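You operate a simulated robot arm through the tools that you are given. There is no shell and no other tool. Be economical: measure what you need, move in short steps, check, and stop when the job is done.

Carry out the task below with a simulated robot arm. There is one attempt and no reset: what you move stays moved.

TASK
Turn the torque dial on the counter to 3. Turn the fridge dial to 8 C. Put the red sealed jar from the marble worktop on top of the white small carton there and the brown sealed jar on the long wooden table. Close the wide drawer over the washer. Take the shirt on the top of the laundry shelf unit and put it away on the long wooden table. Any order will do. Set down upright: sealed jar.

Only the result counts: the job must be done as asked and must still hold three seconds after the hand-in. Knocking over, shifting, dropping, spilling or breaking anything else fails it. Flat cloth is picked up by pressing the open fingertips on it (5 to 10 N) and closing them slowly along it; thin cloth reads only 2 to 8 mm in the jaws.

THE ROBOT
A 7-joint arm with a two-finger parallel gripper on a trunk, on a base that drives. Base frame: it is fixed to the floor where the robot stands at the start and does not move with it; the origin is under the middle of the robot, x ahead of it, y to its left, z up. Lengths are in mm, angles in degrees, forces in N, time in s.
With the tool pointing down near the work surface it reaches from about 280 to 720 mm from the robot's upright axis, wherever it stands. Its first joint turns from -143.0 to 143.0 degrees. Places, roughly: fridge dial [300, 500, 1100]; long wooden table [-1900, -500, 800]; sealed jar [500, 1500, 1000]; shirt (15x10x8 cm) [-1000, 2200, 800]; small carton [500, 1000, 1000]; torque dial on the counter [500, 200, 900]; wide drawer over the washer [400, 1600, 800]. Payload 3 kg.
The TCP is the grasp point between the finger pads, 30 mm short of the fingertips. In the tool frame z runs along the fingers and y along their closing line. Largest opening 94 mm; finger width 28, thickness 10; the body of the gripper, 50 by 96 mm, starts 55 mm behind the TCP.
Orientation is that of the tool frame in the base frame, as a unit quaternion [x, y, z, w]. With the fingers straight down and closing along the base's y, the tool's x points along the base's -x, its y along +y and its z along -z.

THE INTERFACE
- The arm moves only by the tool send_rows. Its argument "motion" is a list of rows, each an object (a shift or turn left out is 0, a gripper value left out holds the last) with "delta_pos": the shift along the tool's x, y, z in units of 300 mm (1.0 is 300 mm), a list of three; "turn": the turn, a rotation vector about the tool's x, y, z in units of 120 degrees (1.0 is 120 degrees), a list of three; "claw": the gripper command, from -1 (shut) to 1 (fully open), values between in proportion. In form: [{"delta_pos": [x, y, z], "turn": [rx, ry, rz], "claw": claw}, ...]. A call has 1 to 10 rows; each row is the pose to reach, as a shift and turn from the pose commanded when the call began, along the tool's axes at that moment. A call with a number of a shift or a turn outside -1 to 1 is refused whole. A row lasts 0.2 s, in which the tool goes at most 50 mm and 8.6 degrees; a call with a longer step from one row to the next is refused whole, and so is a gripper value outside its range. A pose out of reach is approached as far as the arm can. The call stops where the force on the tool passes 40 N (or 10 N more than at its start, if that is more) or the arm is blocked; 0.2 s more then pass. The fingers move at their own pace (about 45 mm/s each) and stop on an object; they squeeze with about 35 N. The grip force told is the motor's: it shows also when the fingers shut on nothing. Time passes only in rows, and 0.2 s behind the last, so rows that repeat a pose let the fingers close. The reply holds the time, the measured pose of the TCP, the force on the tool along the base axes, the opening and the grip force, in the units named above and with some noise, with the torque about the TCP (base axes, N m) and any sound that the robot's microphone picked up.
- Cameras (640 x 400 px; columns grow to the right, rows downward): "scene" is now at [29.8, 182.6, 1789.5]; the picture's right is [0.55, -0.84, 0.00], its down [-0.71, -0.47, -0.53] and it looks along [0.44, 0.29, -0.85] (base axes); focal length 289 px, centre (320, 200). "wrist" rides on the gripper at [76, 14, -102] in the tool frame; the picture's right is [-0.18, 0.98, 0.00], its down [-0.75, -0.14, -0.64] and it looks along [-0.63, -0.12, 0.77] (tool axes); focal length 243 px, centre (320, 200). There is no depth. A picture from a camera that has moved, and an enlarged one, comes with that camera's place and axes in the base frame and with its lens.
- grab_frame(camera): a new picture of that camera. The clock stands still meanwhile.
- move_column(by): slides the trunk up (or, below 0, down) by that many mm; the arm and the scene camera ride with it, the base frame stays. It gives what a move gives, with no picture.
- steer(legs): drives the robot by 1 to 6 legs, each [ahead, left, turn to the left] in mm, mm and degrees, along the robot's own axes; the way and the turn of a leg run together, so that a leg with both is an arc; at most 1500 mm and 180 degrees a leg. The arm and the cameras ride along, it lands a little off, and it stops where it bumps. It gives what a move gives.
- pan_tilt(pan, tilt): turns the head with the scene camera to pan (to the left, within 143 degrees either way) and tilt (down, from -29 to 69), counted from straight ahead of the robot. It gives what a move gives.
- close_up(camera, box): a new picture of the part [left, top, right, bottom] of that camera's present view, enlarged. The clock stands still meanwhile.
- hand_in(): hands the job in; it is judged then, once.

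Work in short steps. Places have to be worked out from the pictures, the camera data and where the tool is seen: move nearer, look again, correct. Check each grasp and each placing, and mend what went wrong. You have 165 turns and 128 pictures in all, those below and enlarged ones among them. Open the gripper and draw the arm clear of the work before you hand the job in, unless the task says otherwise; then end with one line.

The tools are called by a JSON object that holds its "op" and its "data". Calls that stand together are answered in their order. send_rows: Moves the arm, as the interface text tells. Its arguments: {"type":"object","properties":{"motion":{"type":"array"}},"required":["motion"]} The other tools are called the same way: move_column (by) slides the trunk up or down; steer (legs) drives the base; pan_tilt (pan, tilt) turns the head that bears the scene camera; grab_frame (camera) takes a picture; close_up (camera, box) takes an enlarged picture of a part of a camera's view; hand_in () hands the job in.

At the start:

```text
t: 0.0
position: [211.1, 468.4, 1352.4]
tool_rot: [0.0, 1.0, -0.001, 0.0]
ft_force: [0.3, 1.3, 0.3]
torque: [0.05, -0.01, 0.0]
grip_width: 93.9
finger_force: 0.0
trunk travel left (down, up): [-250.0, 140.0]
robot x, y, heading: [0.7, 1.5, -0.0]
head pan, tilt: [33.2, 58.0]
```

scene: 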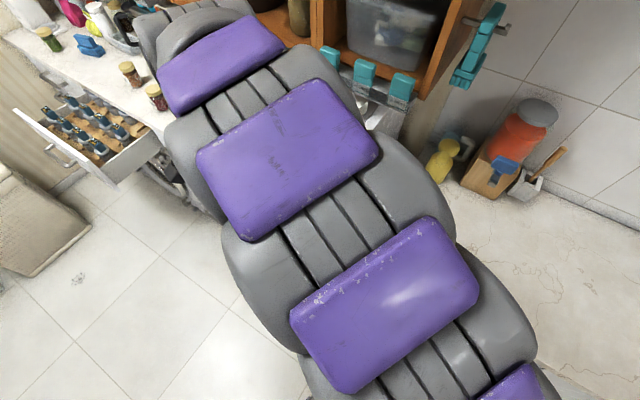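
wrist: 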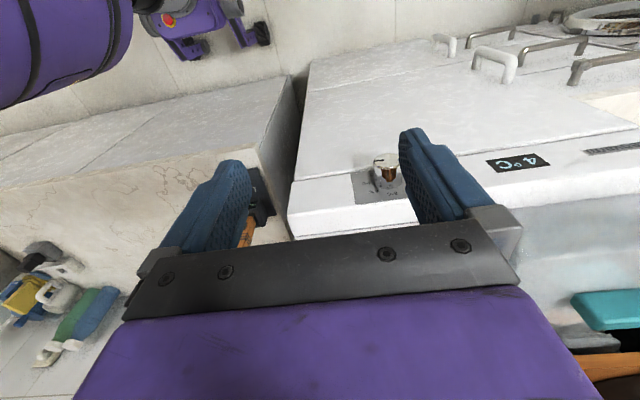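

The arm blocks the view; I turn the head to look at the surroundings.

{"op": "pan_tilt", "data": {"pan": 0, "tilt": 45}}

{"op": "grab_frame", "data": {"camera": "scene"}}

{"op": "pan_tilt", "data": {"pan": 75, "tilt": 40}}

{"op": "grab_frame", "data": {"camera": "scene"}}

{"op": "pan_tilt", "data": {"pan": 143, "tilt": 25}}

{"op": "grab_frame", "data": {"camera": "scene"}}

{"op": "pan_tilt", "data": {"pan": -143, "tilt": 25}}

{"op": "grab_frame", "data": {"camera": "scene"}}

```text
t: 1.0
position: [211.6, 465.7, 1353.2]
tool_rot: [0.0, 1.0, 0.001, -0.001]
ft_force: [0.0, 0.8, 0.1]
torque: [0.01, 0.01, 0.01]
grip_width: 94.2
finger_force: 0.0
trunk travel left (down, up): [-250.0, 140.0]
robot x, y, heading: [2.2, -1.2, 0.2]
head pan, tilt: [0.0, 45.0]
```

```text
125 pictures are left
camera scene: at [53.5, 144.7, 1806.8], right [0.0, -1.0, 0.0], down [-0.71, 0.0, -0.71], along [0.71, 0.0, -0.71], focal length 289 px, centre (320, 200)
```

scene: 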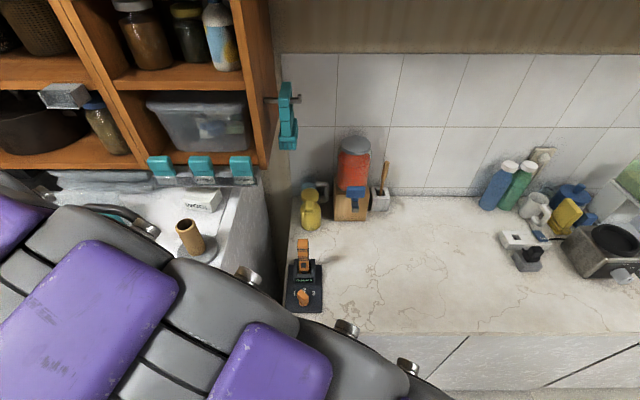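

```text
t: 2.5
position: [211.3, 465.2, 1353.7]
tool_rot: [0.0, 1.0, 0.001, 0.0]
ft_force: [0.2, 0.8, 0.0]
torque: [0.01, -0.01, 0.01]
grip_width: 94.0
finger_force: 0.1
trunk travel left (down, up): [-250.0, 140.0]
robot x, y, heading: [-0.0, 1.4, 0.1]
head pan, tilt: [75.0, 40.0]
```

```text
124 pictures are left
camera scene: at [-5.8, 226.9, 1813.8], right [0.97, -0.26, 0.0], down [-0.17, -0.62, -0.76], along [0.2, 0.74, -0.65], focal length 289 px, centre (320, 200)
```

scene: 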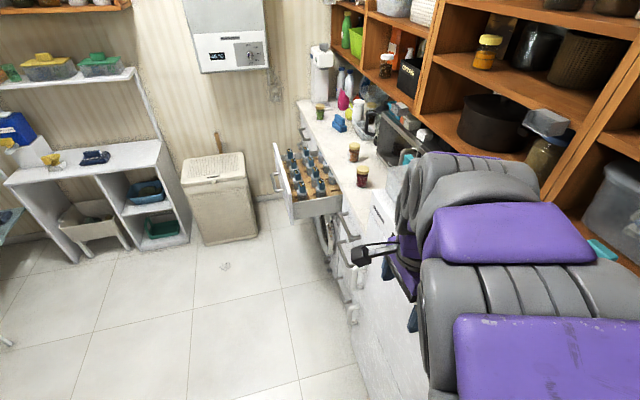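

```text
t: 3.9
position: [209.9, 465.9, 1353.9]
tool_rot: [0.001, 1.0, 0.001, -0.001]
ft_force: [0.2, 0.3, 0.8]
torque: [0.01, 0.02, 0.0]
grip_width: 93.9
finger_force: 0.1
trunk travel left (down, up): [-250.0, 140.0]
robot x, y, heading: [1.7, -0.4, -0.1]
head pan, tilt: [143.0, 25.0]
```

```text
123 pictures are left
camera scene: at [-101.5, 200.4, 1837.3], right [0.6, 0.8, 0.0], down [0.34, -0.26, -0.91], along [-0.72, 0.54, -0.42], focal length 289 px, centre (320, 200)
```

scene: 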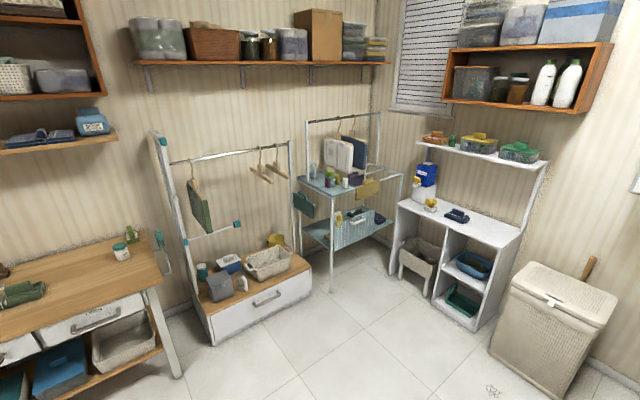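

```text
t: 7.8
position: [210.8, 466.2, 1352.9]
tool_rot: [0.001, 1.0, 0.001, -0.001]
ft_force: [0.6, -0.3, -0.4]
torque: [0.05, 0.0, -0.03]
grip_width: 94.1
finger_force: 0.1
trunk travel left (down, up): [-250.0, 140.0]
robot x, y, heading: [-3.9, -0.3, -0.0]
head pan, tilt: [-143.0, 25.0]
```

```text
122 pictures are left
camera scene: at [-101.5, 89.2, 1837.7], right [-0.6, 0.8, 0.0], down [0.34, 0.25, -0.91], along [-0.72, -0.55, -0.42], focal length 289 px, centre (320, 200)
```

scene: 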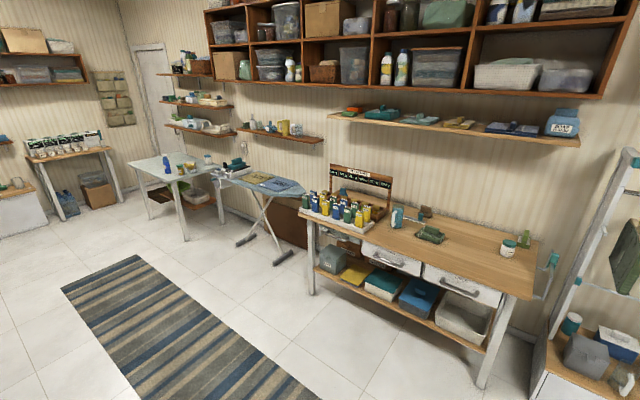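

Let me enlarge the wrist view on the fridge dial and the scene view of the torque dial.

{"op": "close_up", "data": {"camera": "wrist", "box": [280, 100, 600, 300]}}

{"op": "pan_tilt", "data": {"pan": 0, "tilt": 50}}

{"op": "close_up", "data": {"camera": "scene", "box": [240, 160, 400, 260]}}

```text
2.00 times, centred on (440, 200) of wrist
camera zoom: at [134.2, 479.6, 1456.5], right [0.18, 0.98, 0.0], down [0.75, -0.14, 0.64], along [0.63, -0.12, -0.77], focal length 485 px, centre (80, 200)
```

zoom: 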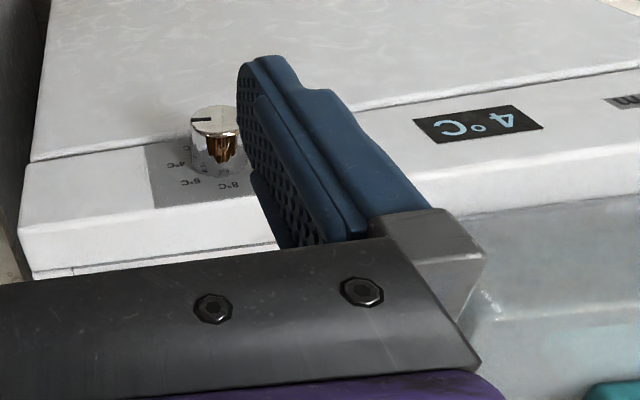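

```text
t: 10.0
position: [210.4, 466.1, 1353.5]
tool_rot: [0.0, 1.0, 0.001, 0.0]
ft_force: [0.0, 0.8, -0.1]
torque: [0.0, 0.02, 0.0]
grip_width: 94.2
finger_force: 0.1
trunk travel left (down, up): [-250.0, 140.0]
robot x, y, heading: [-4.1, -0.6, 0.1]
head pan, tilt: [0.0, 50.0]
```

```text
4.00 times, centred on (320, 210) of scene
camera zoom: at [49.2, 144.6, 1799.9], right [0.0, -1.0, 0.0], down [-0.77, 0.0, -0.64], along [0.64, 0.0, -0.77], focal length 1154 px, centre (320, 160)
```

zoom: 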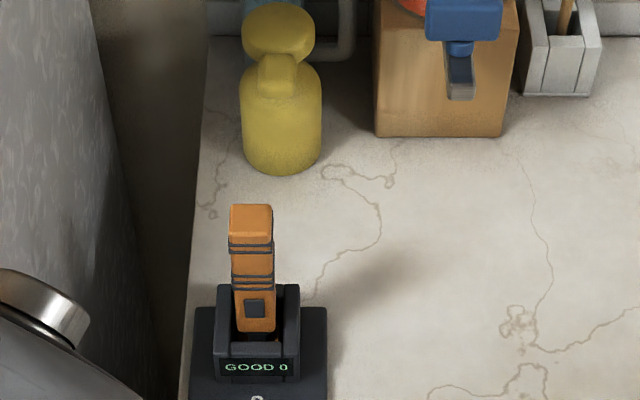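

The fridge dial faces the robot (-x), pointing at 4. I back off and shift left to stand in front of it.

{"op": "steer", "data": {"legs": [[-300, 0, 0], [0, 300, 0]]}}

{"op": "pan_tilt", "data": {"pan": 0, "tilt": 35}}

{"op": "grab_frame", "data": {"camera": "scene"}}

```text
t: 13.7
position: [-87.6, 734.7, 1363.8]
tool_rot: [0.003, 1.0, 0.011, 0.0]
ft_force: [-0.7, 0.7, 2.7]
torque: [-0.17, 0.04, 0.01]
grip_width: 94.2
finger_force: 0.0
trunk travel left (down, up): [-250.0, 140.0]
robot x, y, heading: [-300.9, 297.1, -0.3]
head pan, tilt: [0.0, 50.0]
```

```text
t: 14.5
position: [-87.7, 734.1, 1362.4]
tool_rot: [0.003, 1.0, 0.009, 0.0]
ft_force: [-1.5, 0.0, 1.6]
torque: [-0.09, 0.02, 0.01]
grip_width: 94.3
finger_force: 0.1
trunk travel left (down, up): [-250.0, 140.0]
robot x, y, heading: [-298.2, 292.5, -0.2]
head pan, tilt: [0.0, 35.0]
```

```text
119 pictures are left
camera scene: at [-239.7, 420.4, 1822.8], right [0.0, -1.0, -0.01], down [-0.57, 0.01, -0.82], along [0.82, 0.0, -0.57], focal length 289 px, centre (320, 200)
```

scene: 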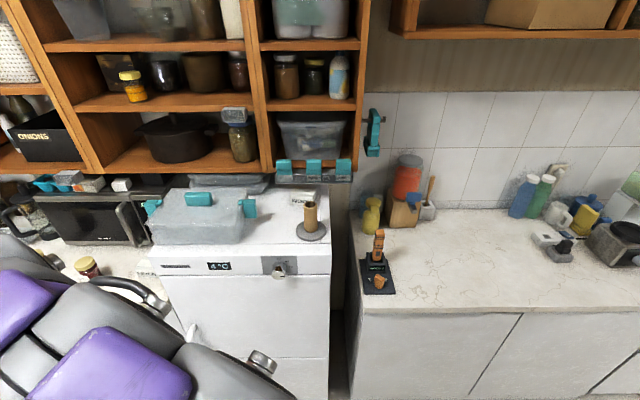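

The scene camera sees the dial well; I enlarge it and the torque dial.

{"op": "close_up", "data": {"camera": "scene", "box": [200, 230, 312, 300]}}

{"op": "close_up", "data": {"camera": "scene", "box": [330, 220, 426, 300]}}

```text
5.71 times, centred on (256, 265) of scene
camera zoom: at [-239.7, 420.4, 1822.8], right [0.0, -1.0, -0.01], down [-0.57, 0.01, -0.82], along [0.82, 0.0, -0.57], focal length 1649 px, centre (686, -171)
```

zoom: 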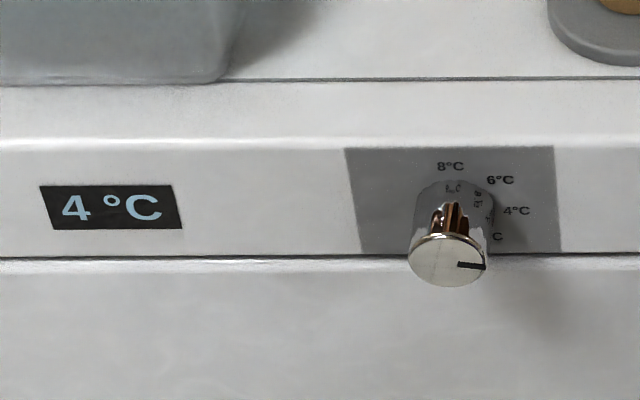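

```text
5.00 times, centred on (378, 260) of scene
camera zoom: at [-239.7, 420.4, 1822.8], right [0.0, -1.0, -0.01], down [-0.57, 0.01, -0.82], along [0.82, 0.0, -0.57], focal length 1443 px, centre (30, -100)
```

zoom: 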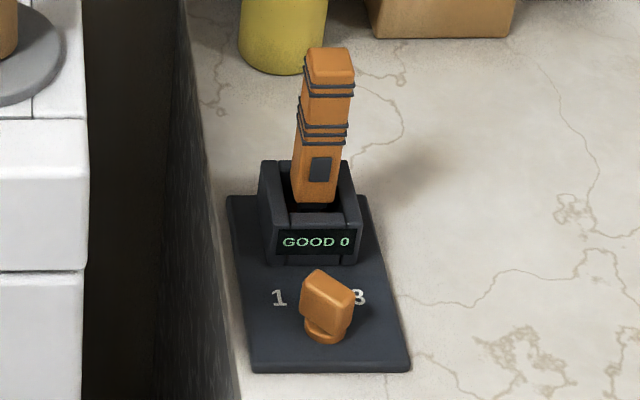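

Fridge dial needs about a quarter turn counter-clockwise from 4 to 8. I swing the tool to point forward while moving in front of the dial.

{"op": "send_rows", "data": {"motion": [{"delta_pos": [-0.05, -0.067, 0.05], "turn": [0, -0.07, 0], "claw": 1}, {"delta_pos": [-0.1, -0.133, 0.1], "turn": [0, -0.14, 0]}, {"delta_pos": [-0.15, -0.2, 0.15], "turn": [0, -0.21, 0]}, {"delta_pos": [-0.2, -0.267, 0.2], "turn": [0, -0.28, 0]}, {"delta_pos": [-0.25, -0.333, 0.25], "turn": [0, -0.35, 0]}, {"delta_pos": [-0.3, -0.4, 0.3], "turn": [0, -0.42, 0]}, {"delta_pos": [-0.35, -0.467, 0.35], "turn": [0, -0.49, 0]}, {"delta_pos": [-0.4, -0.533, 0.4], "turn": [0, -0.56, 0]}, {"delta_pos": [-0.45, -0.6, 0.45], "turn": [0, -0.63, 0]}, {"delta_pos": [-0.5, -0.667, 0.5], "turn": [0, -0.69, 0]}]}}

{"op": "grab_frame", "data": {"camera": "wrist"}}

{"op": "grab_frame", "data": {"camera": "scene"}}

```text
t: 15.4
position: [-63.0, 679.9, 1252.1]
tool_rot: [0.069, 0.997, 0.027, 0.026]
ft_force: [0.2, 1.0, 2.1]
torque: [-0.01, -0.05, -0.02]
grip_width: 94.1
finger_force: 0.0
trunk travel left (down, up): [-250.0, 140.0]
robot x, y, heading: [-298.6, 293.9, 0.1]
head pan, tilt: [0.0, 35.0]
stopped in row 4: the arm was blocked; the commanded pose is now the measured one
```

```text
116 pictures are left
camera wrist: at [-142.8, 699.6, 1352.2], right [0.32, 0.95, 0.07], down [0.69, -0.28, 0.67], along [0.65, -0.16, -0.74], focal length 243 px, centre (320, 200)
```

wrist: 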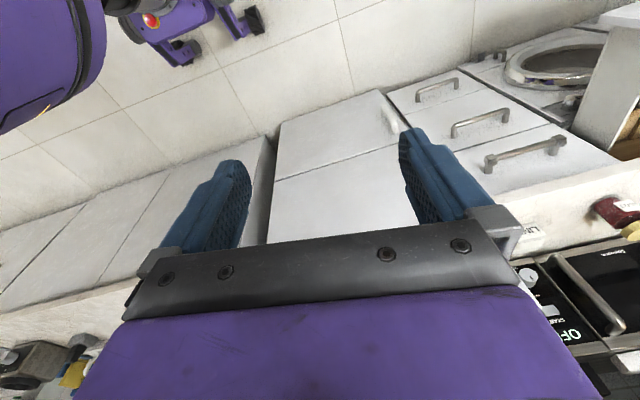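

```text
115 pictures are left
camera scene: at [-238.9, 425.3, 1822.6], right [0.0, -1.0, 0.0], down [-0.57, 0.01, -0.82], along [0.82, 0.0, -0.57], focal length 289 px, centre (320, 200)
```

scene: 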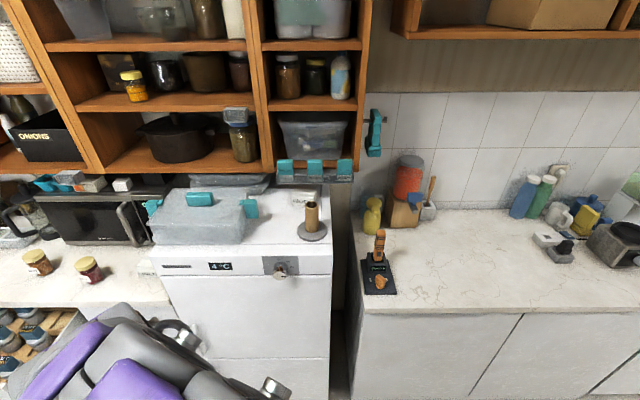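

Blocked, likely a wrist limit with the arm out to the side. I bring the arm straight ahead first with the tool still down.

{"op": "send_rows", "data": {"motion": [{"delta_pos": [-0.072, -0.093, -0.03]}, {"delta_pos": [-0.144, -0.186, -0.06]}, {"delta_pos": [-0.216, -0.279, -0.09]}, {"delta_pos": [-0.288, -0.372, -0.12]}, {"delta_pos": [-0.36, -0.465, -0.15]}, {"delta_pos": [-0.432, -0.558, -0.15]}, {"delta_pos": [-0.504, -0.651, -0.15]}, {"delta_pos": [-0.576, -0.744, -0.15]}, {"delta_pos": [-0.648, -0.837, -0.15]}, {"delta_pos": [-0.72, -0.93, -0.15]}]}}

```text
t: 17.6
position: [112.8, 392.7, 1291.3]
tool_rot: [0.064, 0.997, 0.017, 0.028]
ft_force: [0.6, 1.2, 0.2]
torque: [-0.02, 0.04, -0.01]
grip_width: 93.9
finger_force: 0.1
trunk travel left (down, up): [-250.0, 140.0]
robot x, y, heading: [-301.0, 298.5, -0.4]
head pan, tilt: [0.0, 35.0]
```

Now tilt the tool forward in place.

{"op": "send_rows", "data": {"motion": [{"turn": [0, -0.07, 0]}, {"turn": [0, -0.14, 0]}, {"turn": [0, -0.21, 0]}, {"turn": [0, -0.28, 0]}, {"turn": [0, -0.35, 0]}, {"turn": [0, -0.42, 0]}, {"turn": [0, -0.49, 0]}, {"turn": [0, -0.56, 0]}, {"turn": [0, -0.63, 0]}, {"turn": [0, -0.69, 0]}]}}

{"op": "grab_frame", "data": {"camera": "scene"}}

```text
t: 19.2
position: [120.7, 477.9, 1298.7]
tool_rot: [0.115, 0.924, 0.088, 0.354]
ft_force: [0.4, 0.4, -0.4]
torque: [0.02, 0.02, 0.02]
grip_width: 94.0
finger_force: 0.1
out of reach, approached as far as the arm can: row 5, 6, 7, 8
trunk travel left (down, up): [-250.0, 140.0]
robot x, y, heading: [-300.8, 298.1, -0.2]
head pan, tilt: [0.0, 35.0]
stopped in row 8: the arm was blocked; the commanded pose is now the measured one
```

```text
114 pictures are left
camera scene: at [-239.7, 445.0, 1821.3], right [0.0, -1.0, 0.01], down [-0.57, 0.0, -0.82], along [0.82, -0.01, -0.57], focal length 289 px, centre (320, 200)
```

scene: 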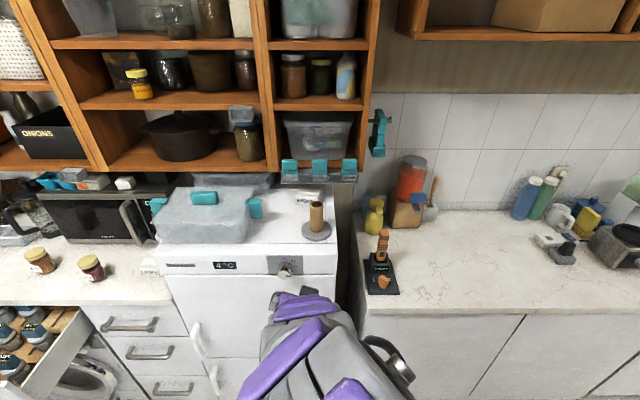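

Limited at short radius; I back the base off and extend the arm while finishing the tilt.

{"op": "steer", "data": {"legs": [[-250, 0, 0]]}}

{"op": "send_rows", "data": {"motion": [{"delta_pos": [-0.08, 0, 0.105]}, {"delta_pos": [-0.16, 0, 0.21]}, {"delta_pos": [-0.24, 0, 0.315], "turn": [-0.003, -0.06, -0.02]}, {"delta_pos": [-0.32, 0, 0.42], "turn": [-0.006, -0.12, -0.04]}, {"delta_pos": [-0.4, 0, 0.52], "turn": [-0.008, -0.18, -0.06]}, {"delta_pos": [-0.474, -0.015, 0.627], "turn": [-0.011, -0.24, -0.08]}, {"delta_pos": [-0.474, -0.015, 0.627], "turn": [-0.014, -0.29, -0.1]}, {"delta_pos": [-0.474, -0.015, 0.627], "turn": [-0.016, -0.34, -0.12]}, {"delta_pos": [-0.474, -0.015, 0.627], "turn": [-0.019, -0.398, -0.142]}]}}

{"op": "grab_frame", "data": {"camera": "wrist"}}

{"op": "grab_frame", "data": {"camera": "scene"}}

```text
t: 21.1
position: [-132.5, 476.5, 1302.5]
tool_rot: [0.115, 0.923, 0.088, 0.356]
ft_force: [0.2, -0.5, -0.4]
torque: [0.03, 0.0, -0.01]
grip_width: 94.1
finger_force: 0.1
trunk travel left (down, up): [-250.0, 140.0]
robot x, y, heading: [-552.7, 299.4, -0.6]
head pan, tilt: [0.0, 35.0]
```

```text
t: 23.1
position: [99.1, 445.8, 1253.6]
tool_rot: [0.002, 0.704, 0.0, 0.71]
ft_force: [0.1, -0.8, -0.1]
torque: [0.0, 0.01, 0.0]
grip_width: 93.8
finger_force: 0.1
trunk travel left (down, up): [-250.0, 140.0]
robot x, y, heading: [-552.9, 297.2, -0.4]
head pan, tilt: [0.0, 35.0]
```

```text
113 pictures are left
camera wrist: at [-3.1, 459.8, 1177.1], right [0.0, 0.98, 0.19], down [-0.65, -0.14, 0.75], along [0.76, -0.12, 0.64], focal length 243 px, centre (320, 200)
```

wrist: 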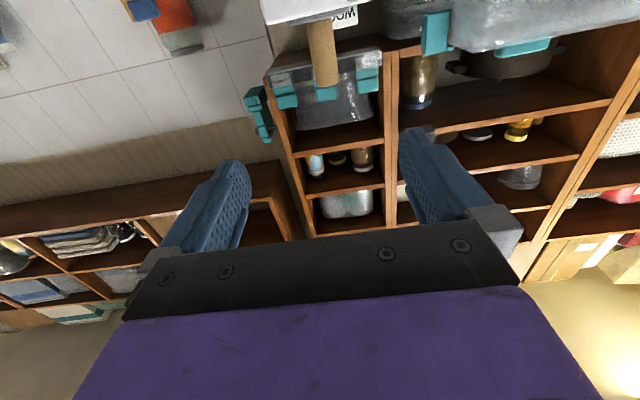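

```text
112 pictures are left
camera scene: at [-488.3, 440.7, 1821.6], right [-0.01, -1.0, 0.0], down [-0.58, 0.0, -0.82], along [0.82, -0.01, -0.58], focal length 289 px, centre (320, 200)
```

scene: 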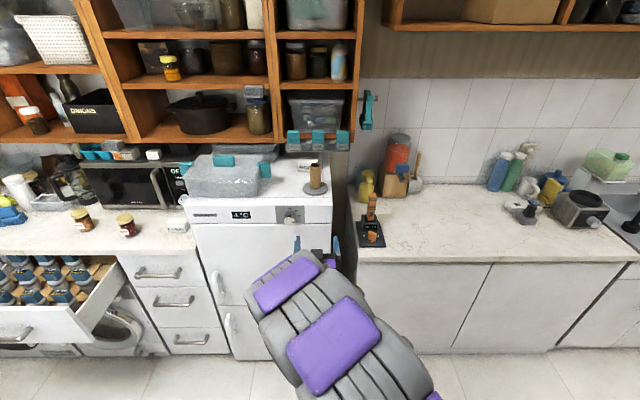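

Tool is now horizontal. I zoom on the dial and the gripper from this viewpoint to triangulate.

{"op": "close_up", "data": {"camera": "scene", "box": [220, 190, 348, 270]}}

```text
5.00 times, centred on (284, 230) of scene
camera zoom: at [-488.3, 440.7, 1821.6], right [-0.01, -1.0, 0.0], down [-0.58, 0.0, -0.82], along [0.82, -0.01, -0.58], focal length 1443 px, centre (500, 50)
```

zoom: 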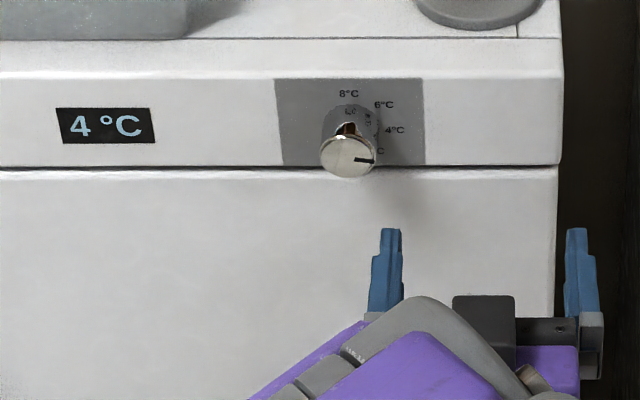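

Dial cap is near (340, 545, 1135). I bring the open gripper in front of it with clearance.

{"op": "send_rows", "data": {"motion": [{"delta_pos": [0.08, 0.066, 0.08]}, {"delta_pos": [0.16, 0.132, 0.16]}, {"delta_pos": [0.24, 0.198, 0.24]}, {"delta_pos": [0.32, 0.264, 0.34]}, {"delta_pos": [0.393, 0.327, 0.4]}, {"delta_pos": [0.393, 0.327, 0.42]}]}}

{"op": "grab_frame", "data": {"camera": "wrist"}}

{"op": "close_up", "data": {"camera": "scene", "box": [220, 190, 348, 270]}}

```text
t: 24.5
position: [226.0, 542.7, 1137.5]
tool_rot: [0.001, 0.705, 0.001, 0.709]
ft_force: [0.5, 0.9, 0.0]
torque: [0.01, 0.01, -0.03]
grip_width: 93.8
finger_force: 0.0
trunk travel left (down, up): [-250.0, 140.0]
robot x, y, heading: [-551.5, 300.4, -0.5]
head pan, tilt: [0.0, 35.0]
```

```text
110 pictures are left
camera wrist: at [123.6, 557.2, 1060.5], right [0.0, 0.98, 0.19], down [-0.65, -0.14, 0.75], along [0.76, -0.12, 0.64], focal length 243 px, centre (320, 200)
```

wrist: 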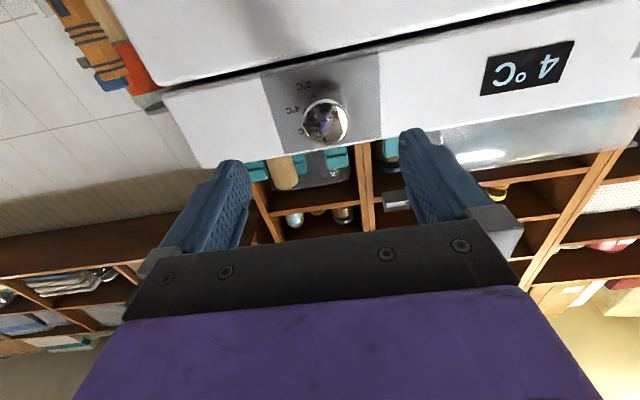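

```text
5.00 times, centred on (284, 230) of scene
camera zoom: at [-487.7, 441.5, 1821.6], right [-0.01, -1.0, 0.0], down [-0.58, 0.0, -0.82], along [0.82, -0.01, -0.58], focal length 1443 px, centre (500, 50)
```

zoom: 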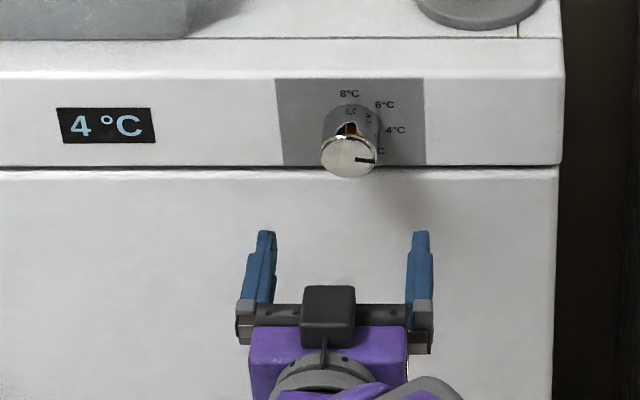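

Knob cap triangulates to (327, 545, 1144). I advance so the pads straddle it, then close.

{"op": "send_rows", "data": {"motion": [{"delta_pos": [-0.023, 0.009, 0]}, {"delta_pos": [-0.023, 0.009, 0.12]}, {"delta_pos": [-0.023, 0.009, 0.24]}, {"delta_pos": [-0.023, 0.009, 0.34]}, {"delta_pos": [-0.023, 0.009, 0.34], "claw": -1}, {"delta_pos": [-0.023, 0.009, 0.34], "claw": -1}, {"delta_pos": [-0.023, 0.009, 0.34], "claw": -1}, {"delta_pos": [-0.023, 0.009, 0.34], "claw": -1}, {"delta_pos": [-0.023, 0.009, 0.34], "claw": -1}]}}

{"op": "close_up", "data": {"camera": "scene", "box": [220, 190, 348, 270]}}

```text
t: 26.5
position: [326.6, 546.7, 1144.1]
tool_rot: [0.001, 0.705, 0.001, 0.709]
ft_force: [-2.4, -0.6, 5.9]
torque: [0.0, 0.68, 0.08]
grip_width: 41.4
finger_force: 45.1
trunk travel left (down, up): [-250.0, 140.0]
robot x, y, heading: [-555.0, 298.7, -0.4]
head pan, tilt: [0.0, 35.0]
```

```text
5.00 times, centred on (284, 230) of scene
camera zoom: at [-489.1, 439.5, 1821.8], right [-0.01, -1.0, 0.0], down [-0.58, 0.0, -0.82], along [0.82, -0.01, -0.58], focal length 1443 px, centre (500, 50)
```

zoom: 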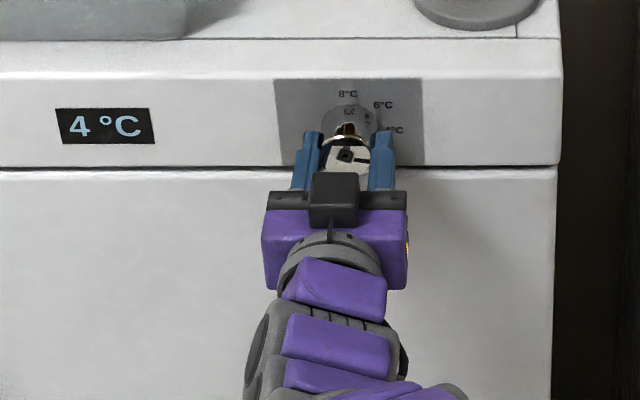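

Gripped (41 mm). I turn counter-clockwise 56° and check the display.

{"op": "send_rows", "data": {"motion": [{"turn": [0, 0, -0.067]}, {"turn": [0, 0, -0.133]}, {"turn": [0, 0, -0.2]}, {"turn": [0, 0, -0.267]}, {"turn": [0, 0, -0.333]}, {"turn": [0, 0, -0.4]}, {"turn": [0, 0, -0.467]}]}}

{"op": "close_up", "data": {"camera": "scene", "box": [220, 190, 348, 270]}}

```text
t: 28.1
position: [325.9, 543.1, 1146.2]
tool_rot: [-0.331, 0.622, -0.334, 0.626]
ft_force: [-3.4, -7.2, 11.5]
torque: [0.08, 0.39, 0.91]
grip_width: 41.3
finger_force: 45.0
trunk travel left (down, up): [-250.0, 140.0]
robot x, y, heading: [-556.3, 295.9, -0.4]
head pan, tilt: [0.0, 35.0]
```

```text
5.00 times, centred on (284, 230) of scene
camera zoom: at [-491.0, 435.6, 1822.2], right [-0.01, -1.0, 0.0], down [-0.57, 0.0, -0.82], along [0.82, -0.01, -0.57], focal length 1443 px, centre (500, 50)
```

zoom: 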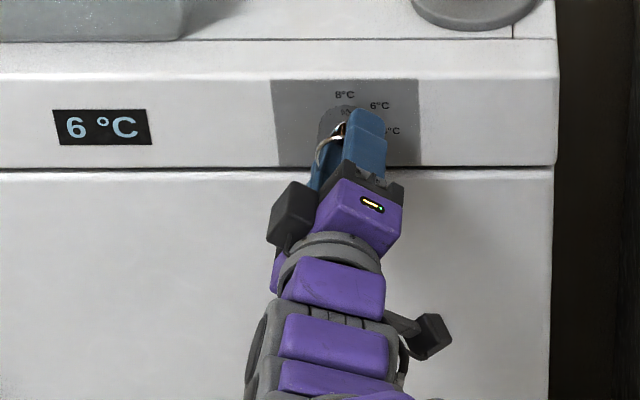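

Display reads 6. I continue another 32° (about 88° total).

{"op": "send_rows", "data": {"motion": [{"turn": [0, 0, -0.067]}, {"turn": [0, 0, -0.133]}, {"turn": [0, 0, -0.2]}, {"turn": [0, 0, -0.267]}]}}

{"op": "close_up", "data": {"camera": "scene", "box": [220, 190, 348, 270]}}

{"op": "close_up", "data": {"camera": "wrist", "box": [160, 0, 480, 200]}}

```text
t: 29.1
position: [326.6, 542.8, 1147.1]
tool_rot: [-0.488, 0.508, -0.493, 0.511]
ft_force: [-2.5, -8.5, 17.3]
torque: [0.06, 0.8, 0.92]
grip_width: 41.2
finger_force: 45.2
trunk travel left (down, up): [-250.0, 140.0]
robot x, y, heading: [-548.7, 297.5, -0.4]
head pan, tilt: [0.0, 35.0]
```

```text
5.00 times, centred on (284, 230) of scene
camera zoom: at [-492.3, 434.3, 1822.4], right [-0.01, -1.0, 0.0], down [-0.57, 0.01, -0.82], along [0.82, -0.01, -0.57], focal length 1443 px, centre (500, 50)
```

zoom: 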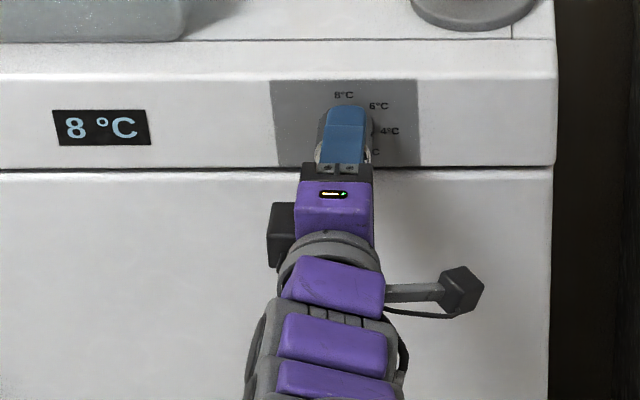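

```text
2.00 times, centred on (320, 100) of wrist
camera zoom: at [223.9, 467.6, 1129.6], right [0.01, 0.22, -0.98], down [-0.64, 0.75, 0.16], along [0.77, 0.63, 0.15], focal length 485 px, centre (320, 400)
```

zoom: 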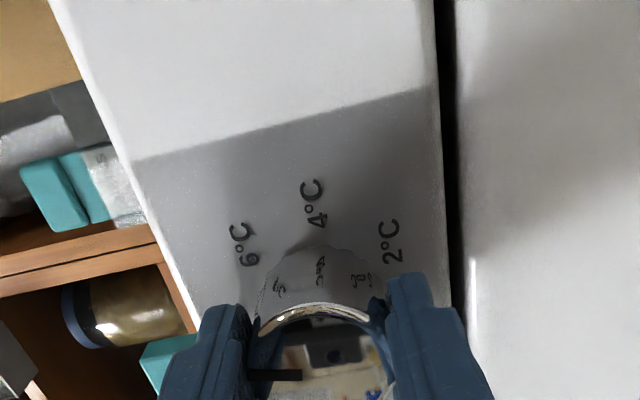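

Display reads 8 °C. Release and back straight out.

{"op": "send_rows", "data": {"motion": [{"claw": 0.2}, {"claw": 1}, {"claw": 1}, {"claw": 1}, {"delta_pos": [0, 0, -0.12]}, {"delta_pos": [0, 0, -0.24]}, {"delta_pos": [0, 0, -0.36]}, {"delta_pos": [0, 0, -0.5]}]}}

{"op": "close_up", "data": {"camera": "scene", "box": [220, 190, 348, 270]}}

```text
t: 30.9
position: [177.2, 546.7, 1143.6]
tool_rot: [-0.49, 0.507, -0.491, 0.511]
ft_force: [-0.5, -0.3, 0.9]
torque: [0.01, 0.01, -0.03]
grip_width: 94.1
finger_force: 0.0
trunk travel left (down, up): [-250.0, 140.0]
robot x, y, heading: [-551.9, 297.6, -0.5]
head pan, tilt: [0.0, 35.0]
```

```text
5.00 times, centred on (284, 230) of scene
camera zoom: at [-489.8, 441.2, 1821.7], right [-0.01, -1.0, 0.0], down [-0.57, 0.0, -0.82], along [0.82, -0.01, -0.57], focal length 1443 px, centre (500, 50)
```

zoom: 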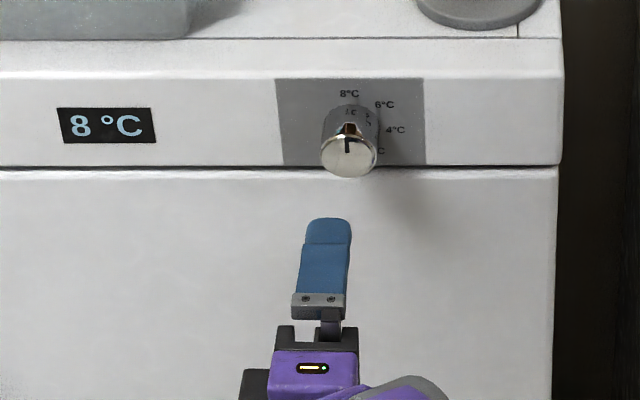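

Fridge dial done. I shift the base right and tilt the tool back down while drawing the arm in.

{"op": "steer", "data": {"legs": [[0, -200, 0]]}}

{"op": "send_rows", "data": {"motion": [{"delta_pos": [0, -0.03, -0.09], "turn": [-0.07, 0, 0]}, {"delta_pos": [0.04, -0.06, -0.18], "turn": [-0.14, 0, 0]}, {"delta_pos": [0.08, -0.09, -0.27], "turn": [-0.21, 0, 0]}, {"delta_pos": [0.12, -0.12, -0.36], "turn": [-0.28, 0, 0]}, {"delta_pos": [0.16, -0.15, -0.45], "turn": [-0.35, 0, 0]}, {"delta_pos": [0.2, -0.18, -0.54], "turn": [-0.42, 0, 0]}, {"delta_pos": [0.24, -0.21, -0.63], "turn": [-0.49, 0, 0]}, {"delta_pos": [0.28, -0.24, -0.72], "turn": [-0.56, 0, 0]}, {"delta_pos": [0.3, -0.27, -0.8], "turn": [-0.63, 0, 0]}, {"delta_pos": [0.3, -0.3, -0.8], "turn": [-0.7, 0, 0]}]}}

```text
t: 32.5
position: [175.0, 346.6, 1143.8]
tool_rot: [-0.49, 0.507, -0.492, 0.51]
ft_force: [-0.8, -0.3, 0.0]
torque: [-0.02, -0.01, 0.01]
grip_width: 93.9
finger_force: 0.0
trunk travel left (down, up): [-250.0, 140.0]
robot x, y, heading: [-550.9, 95.7, -0.6]
head pan, tilt: [0.0, 35.0]
```

```text
t: 34.7
position: [-65.9, 249.5, 1228.4]
tool_rot: [-0.706, 0.706, -0.024, 0.051]
ft_force: [-0.1, -0.4, -0.4]
torque: [0.0, 0.0, 0.01]
grip_width: 94.3
finger_force: 0.2
trunk travel left (down, up): [-250.0, 140.0]
robot x, y, heading: [-554.1, 101.9, -0.3]
head pan, tilt: [0.0, 35.0]
```

Tool is nearly down. Drive forward to bring it over the counter near the torque dial.

{"op": "send_rows", "data": {"motion": [{"turn": [-0.045, 0, 0]}]}}

{"op": "steer", "data": {"legs": [[500, 0, 0]]}}

{"op": "grab_frame", "data": {"camera": "wrist"}}

{"op": "grab_frame", "data": {"camera": "scene"}}

```text
t: 35.1
position: [-65.4, 249.4, 1228.9]
tool_rot: [0.707, -0.707, -0.009, -0.018]
ft_force: [0.7, 0.8, -0.8]
torque: [0.02, 0.01, 0.0]
grip_width: 94.1
finger_force: 0.1
trunk travel left (down, up): [-250.0, 140.0]
robot x, y, heading: [-553.1, 98.8, -0.7]
head pan, tilt: [0.0, 35.0]
```

```text
t: 38.0
position: [434.4, 251.6, 1229.5]
tool_rot: [0.709, -0.705, -0.008, -0.02]
ft_force: [-0.1, 0.2, -0.4]
torque: [-0.01, 0.03, 0.01]
grip_width: 93.9
finger_force: 0.1
trunk travel left (down, up): [-250.0, 140.0]
robot x, y, heading: [-50.6, 96.0, 0.1]
head pan, tilt: [0.0, 35.0]
```

```text
103 pictures are left
camera wrist: at [419.1, 170.5, 1328.8], right [-0.98, 0.18, -0.01], down [0.13, 0.73, 0.67], along [0.13, 0.66, -0.74], focal length 243 px, centre (320, 200)
```

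wrist: 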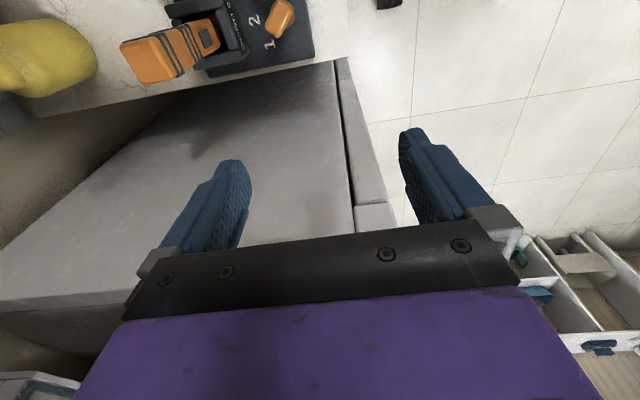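

```text
102 pictures are left
camera scene: at [10.9, 237.3, 1821.8], right [0.0, -1.0, 0.0], down [-0.58, 0.0, -0.82], along [0.82, 0.0, -0.58], focal length 289 px, centre (320, 200)
```

scene: 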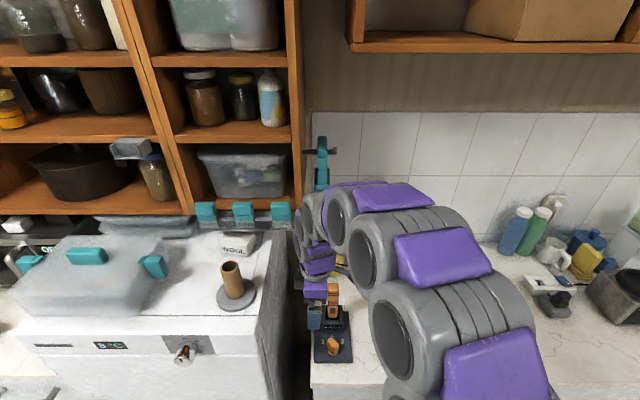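

I shift the tool toward -y to see the torque dial fully.

{"op": "send_rows", "data": {"motion": [{"delta_pos": [0.13, -0.02, 0]}, {"delta_pos": [0.26, -0.04, 0]}, {"delta_pos": [0.39, -0.06, 0]}, {"delta_pos": [0.45, -0.1, 0.1]}]}}

{"op": "grab_frame", "data": {"camera": "wrist"}}

{"op": "close_up", "data": {"camera": "scene", "box": [272, 280, 400, 360]}}

```text
t: 39.0
position: [465.9, 116.3, 1193.5]
tool_rot: [0.71, -0.704, -0.009, -0.02]
ft_force: [0.0, 0.4, 0.4]
torque: [0.01, -0.03, 0.0]
grip_width: 93.8
finger_force: 0.0
trunk travel left (down, up): [-250.0, 140.0]
robot x, y, heading: [-52.9, 97.6, 0.0]
head pan, tilt: [0.0, 35.0]
```

```text
101 pictures are left
camera wrist: at [450.1, 36.1, 1293.0], right [-0.98, 0.18, -0.01], down [0.13, 0.73, 0.68], along [0.13, 0.66, -0.74], focal length 243 px, centre (320, 200)
```

wrist: 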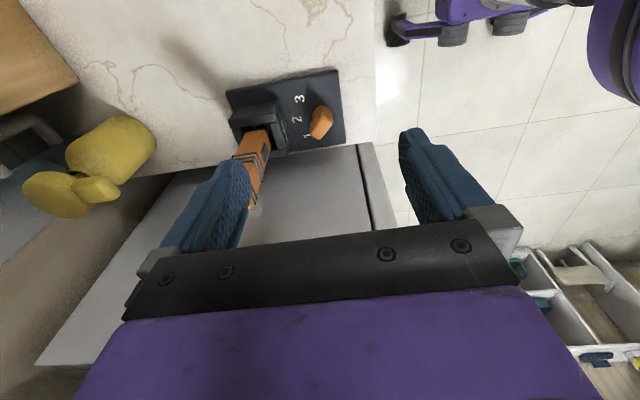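

```text
5.00 times, centred on (336, 320) of scene
camera zoom: at [13.3, 234.5, 1821.9], right [0.0, -1.0, 0.0], down [-0.58, 0.0, -0.82], along [0.82, 0.0, -0.58], focal length 1443 px, centre (240, -400)
```

zoom: 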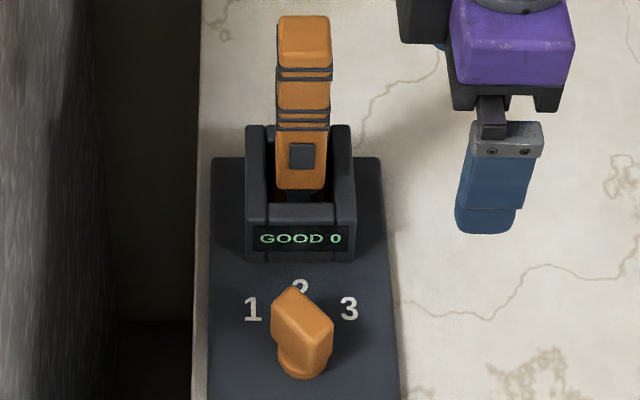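

{"op": "close_up", "data": {"camera": "wrist", "box": [220, 60, 380, 160]}}

```text
4.00 times, centred on (300, 110) of wrist
camera zoom: at [450.1, 36.1, 1293.0], right [-0.98, 0.18, -0.01], down [0.13, 0.73, 0.68], along [0.13, 0.66, -0.74], focal length 970 px, centre (400, 560)
```

zoom: 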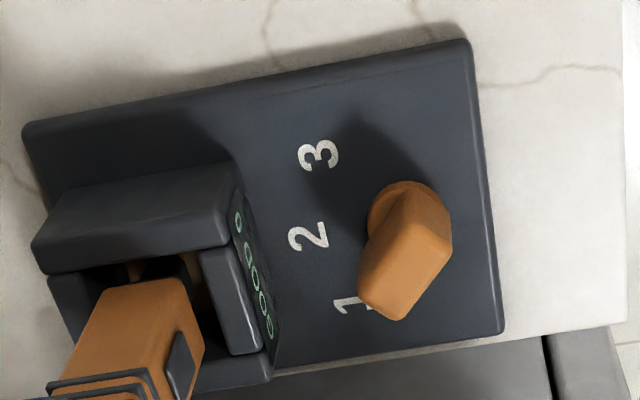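

The bar points to 1 (45° left); 3 needs a 90° clockwise turn about a centre near (480, 195), knob top about z 945. I align the fingers across the bar above it.

{"op": "send_rows", "data": {"motion": [{"delta_pos": [-0.06, -0.01, 0.05], "turn": [-0.001, 0.003, 0.06], "claw": 0.3}, {"delta_pos": [-0.12, -0.02, 0.15], "turn": [-0.002, 0.006, 0.12]}, {"delta_pos": [-0.18, -0.03, 0.28], "turn": [-0.003, 0.01, 0.19]}, {"delta_pos": [-0.236, -0.039, 0.41], "turn": [-0.004, 0.014, 0.25]}, {"delta_pos": [-0.236, -0.039, 0.53], "turn": [-0.006, 0.017, 0.31]}, {"delta_pos": [-0.236, -0.039, 0.655], "turn": [-0.007, 0.0196, 0.375]}]}}

{"op": "grab_frame", "data": {"camera": "wrist"}}

{"op": "close_up", "data": {"camera": "scene", "box": [272, 280, 400, 360]}}

```text
t: 40.4
position: [478.7, 196.5, 1001.2]
tool_rot: [-0.385, 0.923, 0.006, -0.005]
ft_force: [-0.3, -0.8, 0.7]
torque: [0.03, 0.01, -0.02]
grip_width: 61.2
finger_force: 0.0
trunk travel left (down, up): [-250.0, 140.0]
robot x, y, heading: [-53.4, 97.9, 0.1]
head pan, tilt: [0.0, 35.0]
```

```text
98 pictures are left
camera wrist: at [415.7, 150.6, 1104.2], right [-0.57, 0.82, 0.01], down [0.64, 0.43, 0.64], along [0.52, 0.37, -0.77], focal length 243 px, centre (320, 200)
```

wrist: 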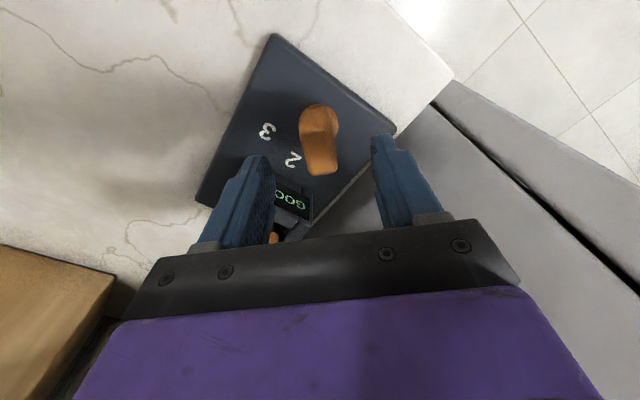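

```text
5.00 times, centred on (336, 320) of scene
camera zoom: at [12.7, 237.5, 1821.6], right [0.0, -1.0, 0.0], down [-0.58, 0.0, -0.82], along [0.82, 0.0, -0.58], focal length 1443 px, centre (240, -400)
```

zoom: 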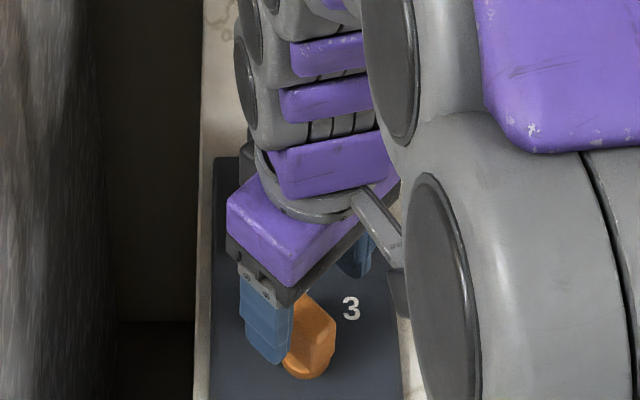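

Alignment looks good. Descend to straddle the bar and close.

{"op": "send_rows", "data": {"motion": [{"delta_pos": [0, 0, 0.07]}, {"delta_pos": [0, 0, 0.14]}, {"delta_pos": [0, 0, 0.19]}, {"delta_pos": [0, 0, 0.19], "claw": -1}, {"delta_pos": [0, 0, 0.19], "claw": -1}, {"delta_pos": [0, 0, 0.19], "claw": -1}, {"delta_pos": [0, 0, 0.19], "claw": -1}]}}

{"op": "grab_frame", "data": {"camera": "wrist"}}

```text
t: 42.0
position: [477.8, 194.4, 945.1]
tool_rot: [-0.386, 0.923, 0.007, -0.003]
ft_force: [5.6, -3.6, 4.1]
torque: [-0.27, -0.14, -0.06]
grip_width: 30.9
finger_force: 45.2
trunk travel left (down, up): [-250.0, 140.0]
robot x, y, heading: [-54.6, 94.3, 0.0]
head pan, tilt: [0.0, 35.0]
```

```text
96 pictures are left
camera wrist: at [416.2, 150.0, 1048.3], right [-0.57, 0.82, 0.01], down [0.64, 0.43, 0.64], along [0.52, 0.37, -0.77], focal length 243 px, centre (320, 200)
```

wrist: 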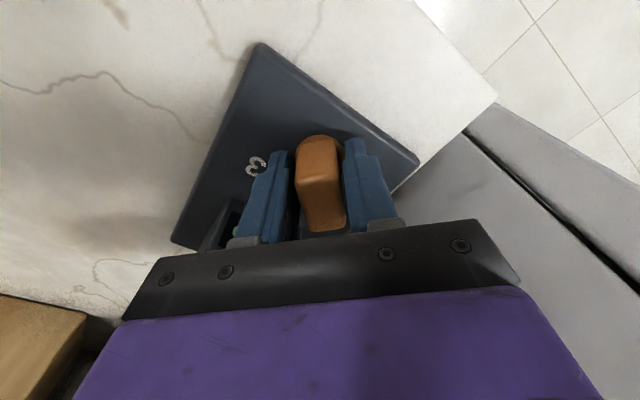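

Gripped. Turn clockwise 52°, check forces, then complete.

{"op": "send_rows", "data": {"motion": [{"turn": [0, 0, 0.07]}, {"turn": [0, 0, 0.14]}, {"turn": [0, 0, 0.21]}, {"turn": [0, 0, 0.28]}, {"turn": [0, 0, 0.35]}, {"turn": [0, 0, 0.42]}]}}

{"op": "send_rows", "data": {"motion": [{"turn": [0, 0, 0.07]}, {"turn": [0, 0, 0.14]}, {"turn": [0, 0, 0.21]}, {"turn": [0, 0, 0.28]}, {"turn": [0, 0, 0.33]}]}}

{"op": "grab_frame", "data": {"camera": "wrist"}}

{"op": "close_up", "data": {"camera": "scene", "box": [272, 280, 400, 360]}}

```text
t: 43.4
position: [478.3, 197.1, 945.7]
tool_rot: [0.045, 0.999, 0.005, -0.005]
ft_force: [8.6, -2.1, 11.6]
torque: [-0.2, -0.83, 0.02]
grip_width: 31.1
finger_force: 45.0
trunk travel left (down, up): [-250.0, 140.0]
robot x, y, heading: [-50.4, 97.7, -0.1]
head pan, tilt: [0.0, 35.0]
```

```text
t: 44.6
position: [479.1, 196.4, 945.8]
tool_rot: [0.38, 0.925, 0.002, -0.006]
ft_force: [10.9, 1.5, 16.8]
torque: [0.13, -0.36, 0.06]
grip_width: 30.8
finger_force: 45.1
trunk travel left (down, up): [-250.0, 140.0]
robot x, y, heading: [-50.5, 92.7, -0.2]
head pan, tilt: [0.0, 35.0]
```

```text
95 pictures are left
camera wrist: at [435.6, 259.2, 1049.2], right [0.82, 0.57, 0.0], down [0.44, -0.64, 0.63], along [0.36, -0.52, -0.77], focal length 243 px, centre (320, 200)
```

wrist: 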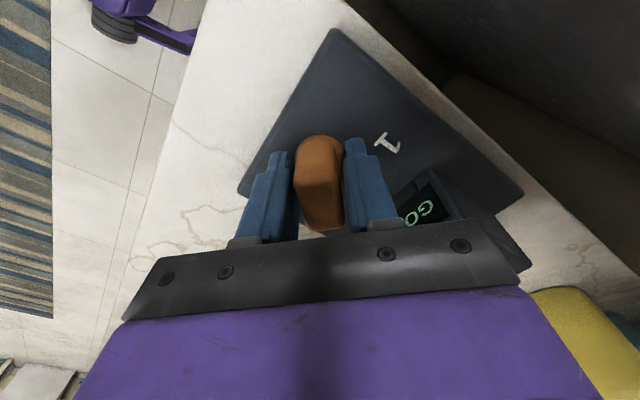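

```text
5.00 times, centred on (336, 320) of scene
camera zoom: at [10.5, 236.9, 1822.0], right [0.0, -1.0, 0.0], down [-0.58, 0.0, -0.82], along [0.82, 0.0, -0.58], focal length 1443 px, centre (240, -400)
```

zoom: 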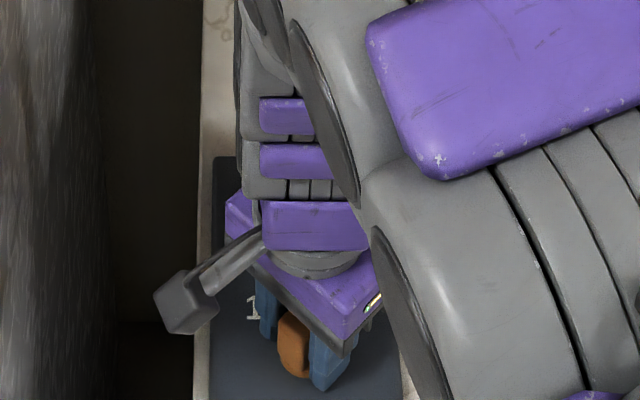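

Turned 90°. Release, lift and look.

{"op": "send_rows", "data": {"motion": [{"claw": 0.3}, {"claw": 0.3}, {"claw": 0.3}, {"delta_pos": [0, 0, -0.15]}, {"delta_pos": [0, 0, -0.3]}, {"delta_pos": [0, 0, -0.45]}, {"delta_pos": [0, 0, -0.6]}]}}

{"op": "grab_frame", "data": {"camera": "wrist"}}

```text
t: 46.2
position: [480.6, 193.5, 1125.1]
tool_rot: [0.378, 0.926, 0.002, -0.006]
ft_force: [-0.2, 0.2, 0.3]
torque: [0.02, -0.02, 0.02]
grip_width: 61.1
finger_force: 0.0
trunk travel left (down, up): [-250.0, 140.0]
robot x, y, heading: [-52.4, 97.8, -0.1]
head pan, tilt: [0.0, 35.0]
```

```text
93 pictures are left
camera wrist: at [436.6, 256.8, 1229.6], right [0.82, 0.57, 0.0], down [0.44, -0.64, 0.63], along [0.36, -0.52, -0.77], focal length 243 px, centre (320, 200)
```

wrist: 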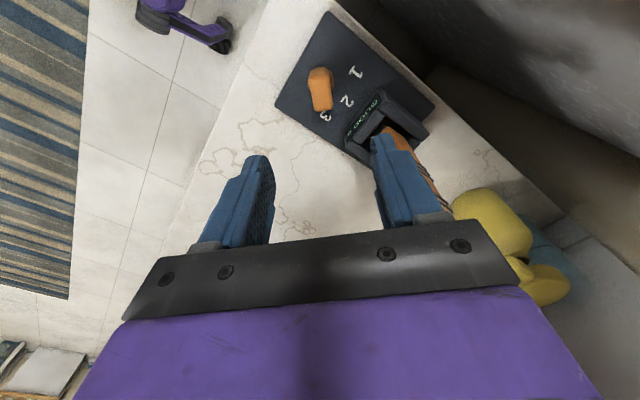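

{"op": "close_up", "data": {"camera": "wrist", "box": [270, 20, 430, 150]}}

```text
3.08 times, centred on (350, 85) of wrist
camera zoom: at [436.6, 256.8, 1229.6], right [0.82, 0.57, 0.0], down [0.44, -0.64, 0.63], along [0.36, -0.52, -0.77], focal length 746 px, centre (228, 554)
```

zoom: 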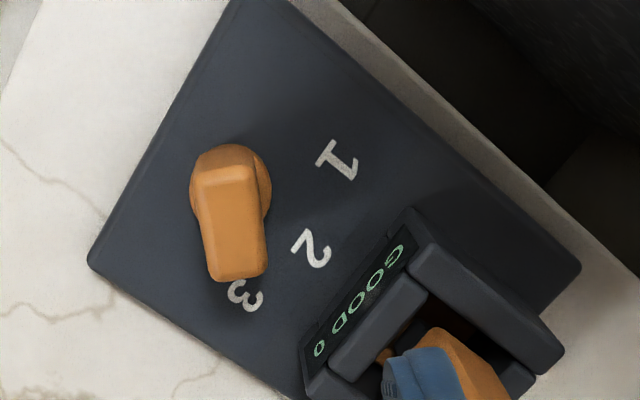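

Dial points to 3. Now I back off and move left to view the worktop, jars and drawer.

{"op": "steer", "data": {"legs": [[-400, 0, 0], [0, 900, 0]]}}

{"op": "grab_frame", "data": {"camera": "scene"}}

{"op": "pan_tilt", "data": {"pan": 40, "tilt": 40}}

{"op": "grab_frame", "data": {"camera": "scene"}}

```text
t: 53.0
position: [85.7, 1085.3, 1125.8]
tool_rot: [0.381, 0.925, 0.004, -0.008]
ft_force: [0.3, 0.6, 0.1]
torque: [-0.02, 0.03, 0.01]
grip_width: 61.2
finger_force: 0.1
trunk travel left (down, up): [-250.0, 140.0]
robot x, y, heading: [-445.5, 992.0, -0.0]
head pan, tilt: [0.0, 35.0]
```

```text
91 pictures are left
camera scene: at [-383.8, 1125.0, 1822.5], right [0.0, -1.0, 0.0], down [-0.58, 0.01, -0.82], along [0.82, 0.0, -0.58], focal length 289 px, centre (320, 200)
```

scene: 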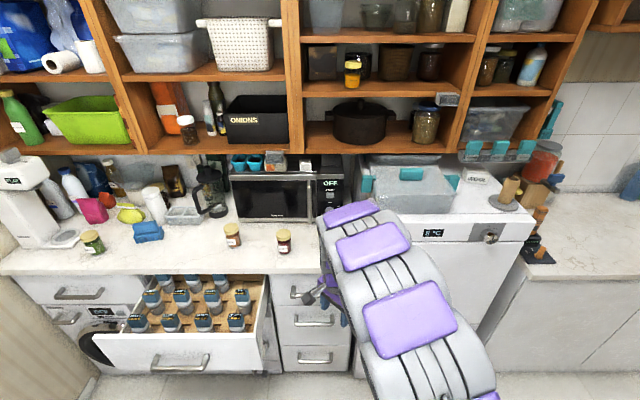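

```text
t: 54.1
position: [83.6, 1090.4, 1125.5]
tool_rot: [0.381, 0.924, 0.003, -0.006]
ft_force: [-0.2, -0.1, 0.6]
torque: [-0.01, 0.02, 0.01]
grip_width: 61.1
finger_force: 0.0
trunk travel left (down, up): [-250.0, 140.0]
robot x, y, heading: [-446.8, 996.6, -0.2]
head pan, tilt: [40.0, 40.0]
```

```text
90 pictures are left
camera scene: at [-406.5, 1189.6, 1814.2], right [0.64, -0.77, 0.0], down [-0.5, -0.41, -0.76], along [0.59, 0.49, -0.64], focal length 289 px, centre (320, 200)
```

scene: 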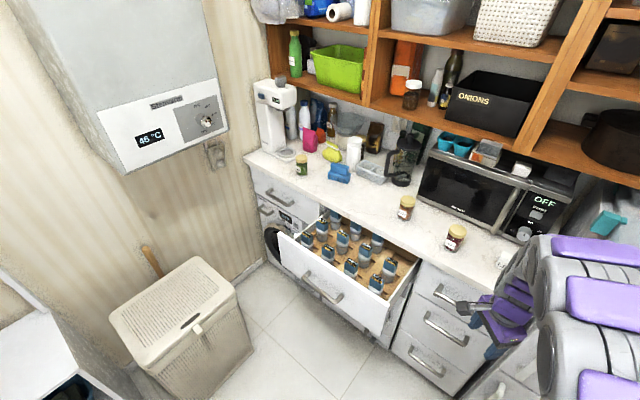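

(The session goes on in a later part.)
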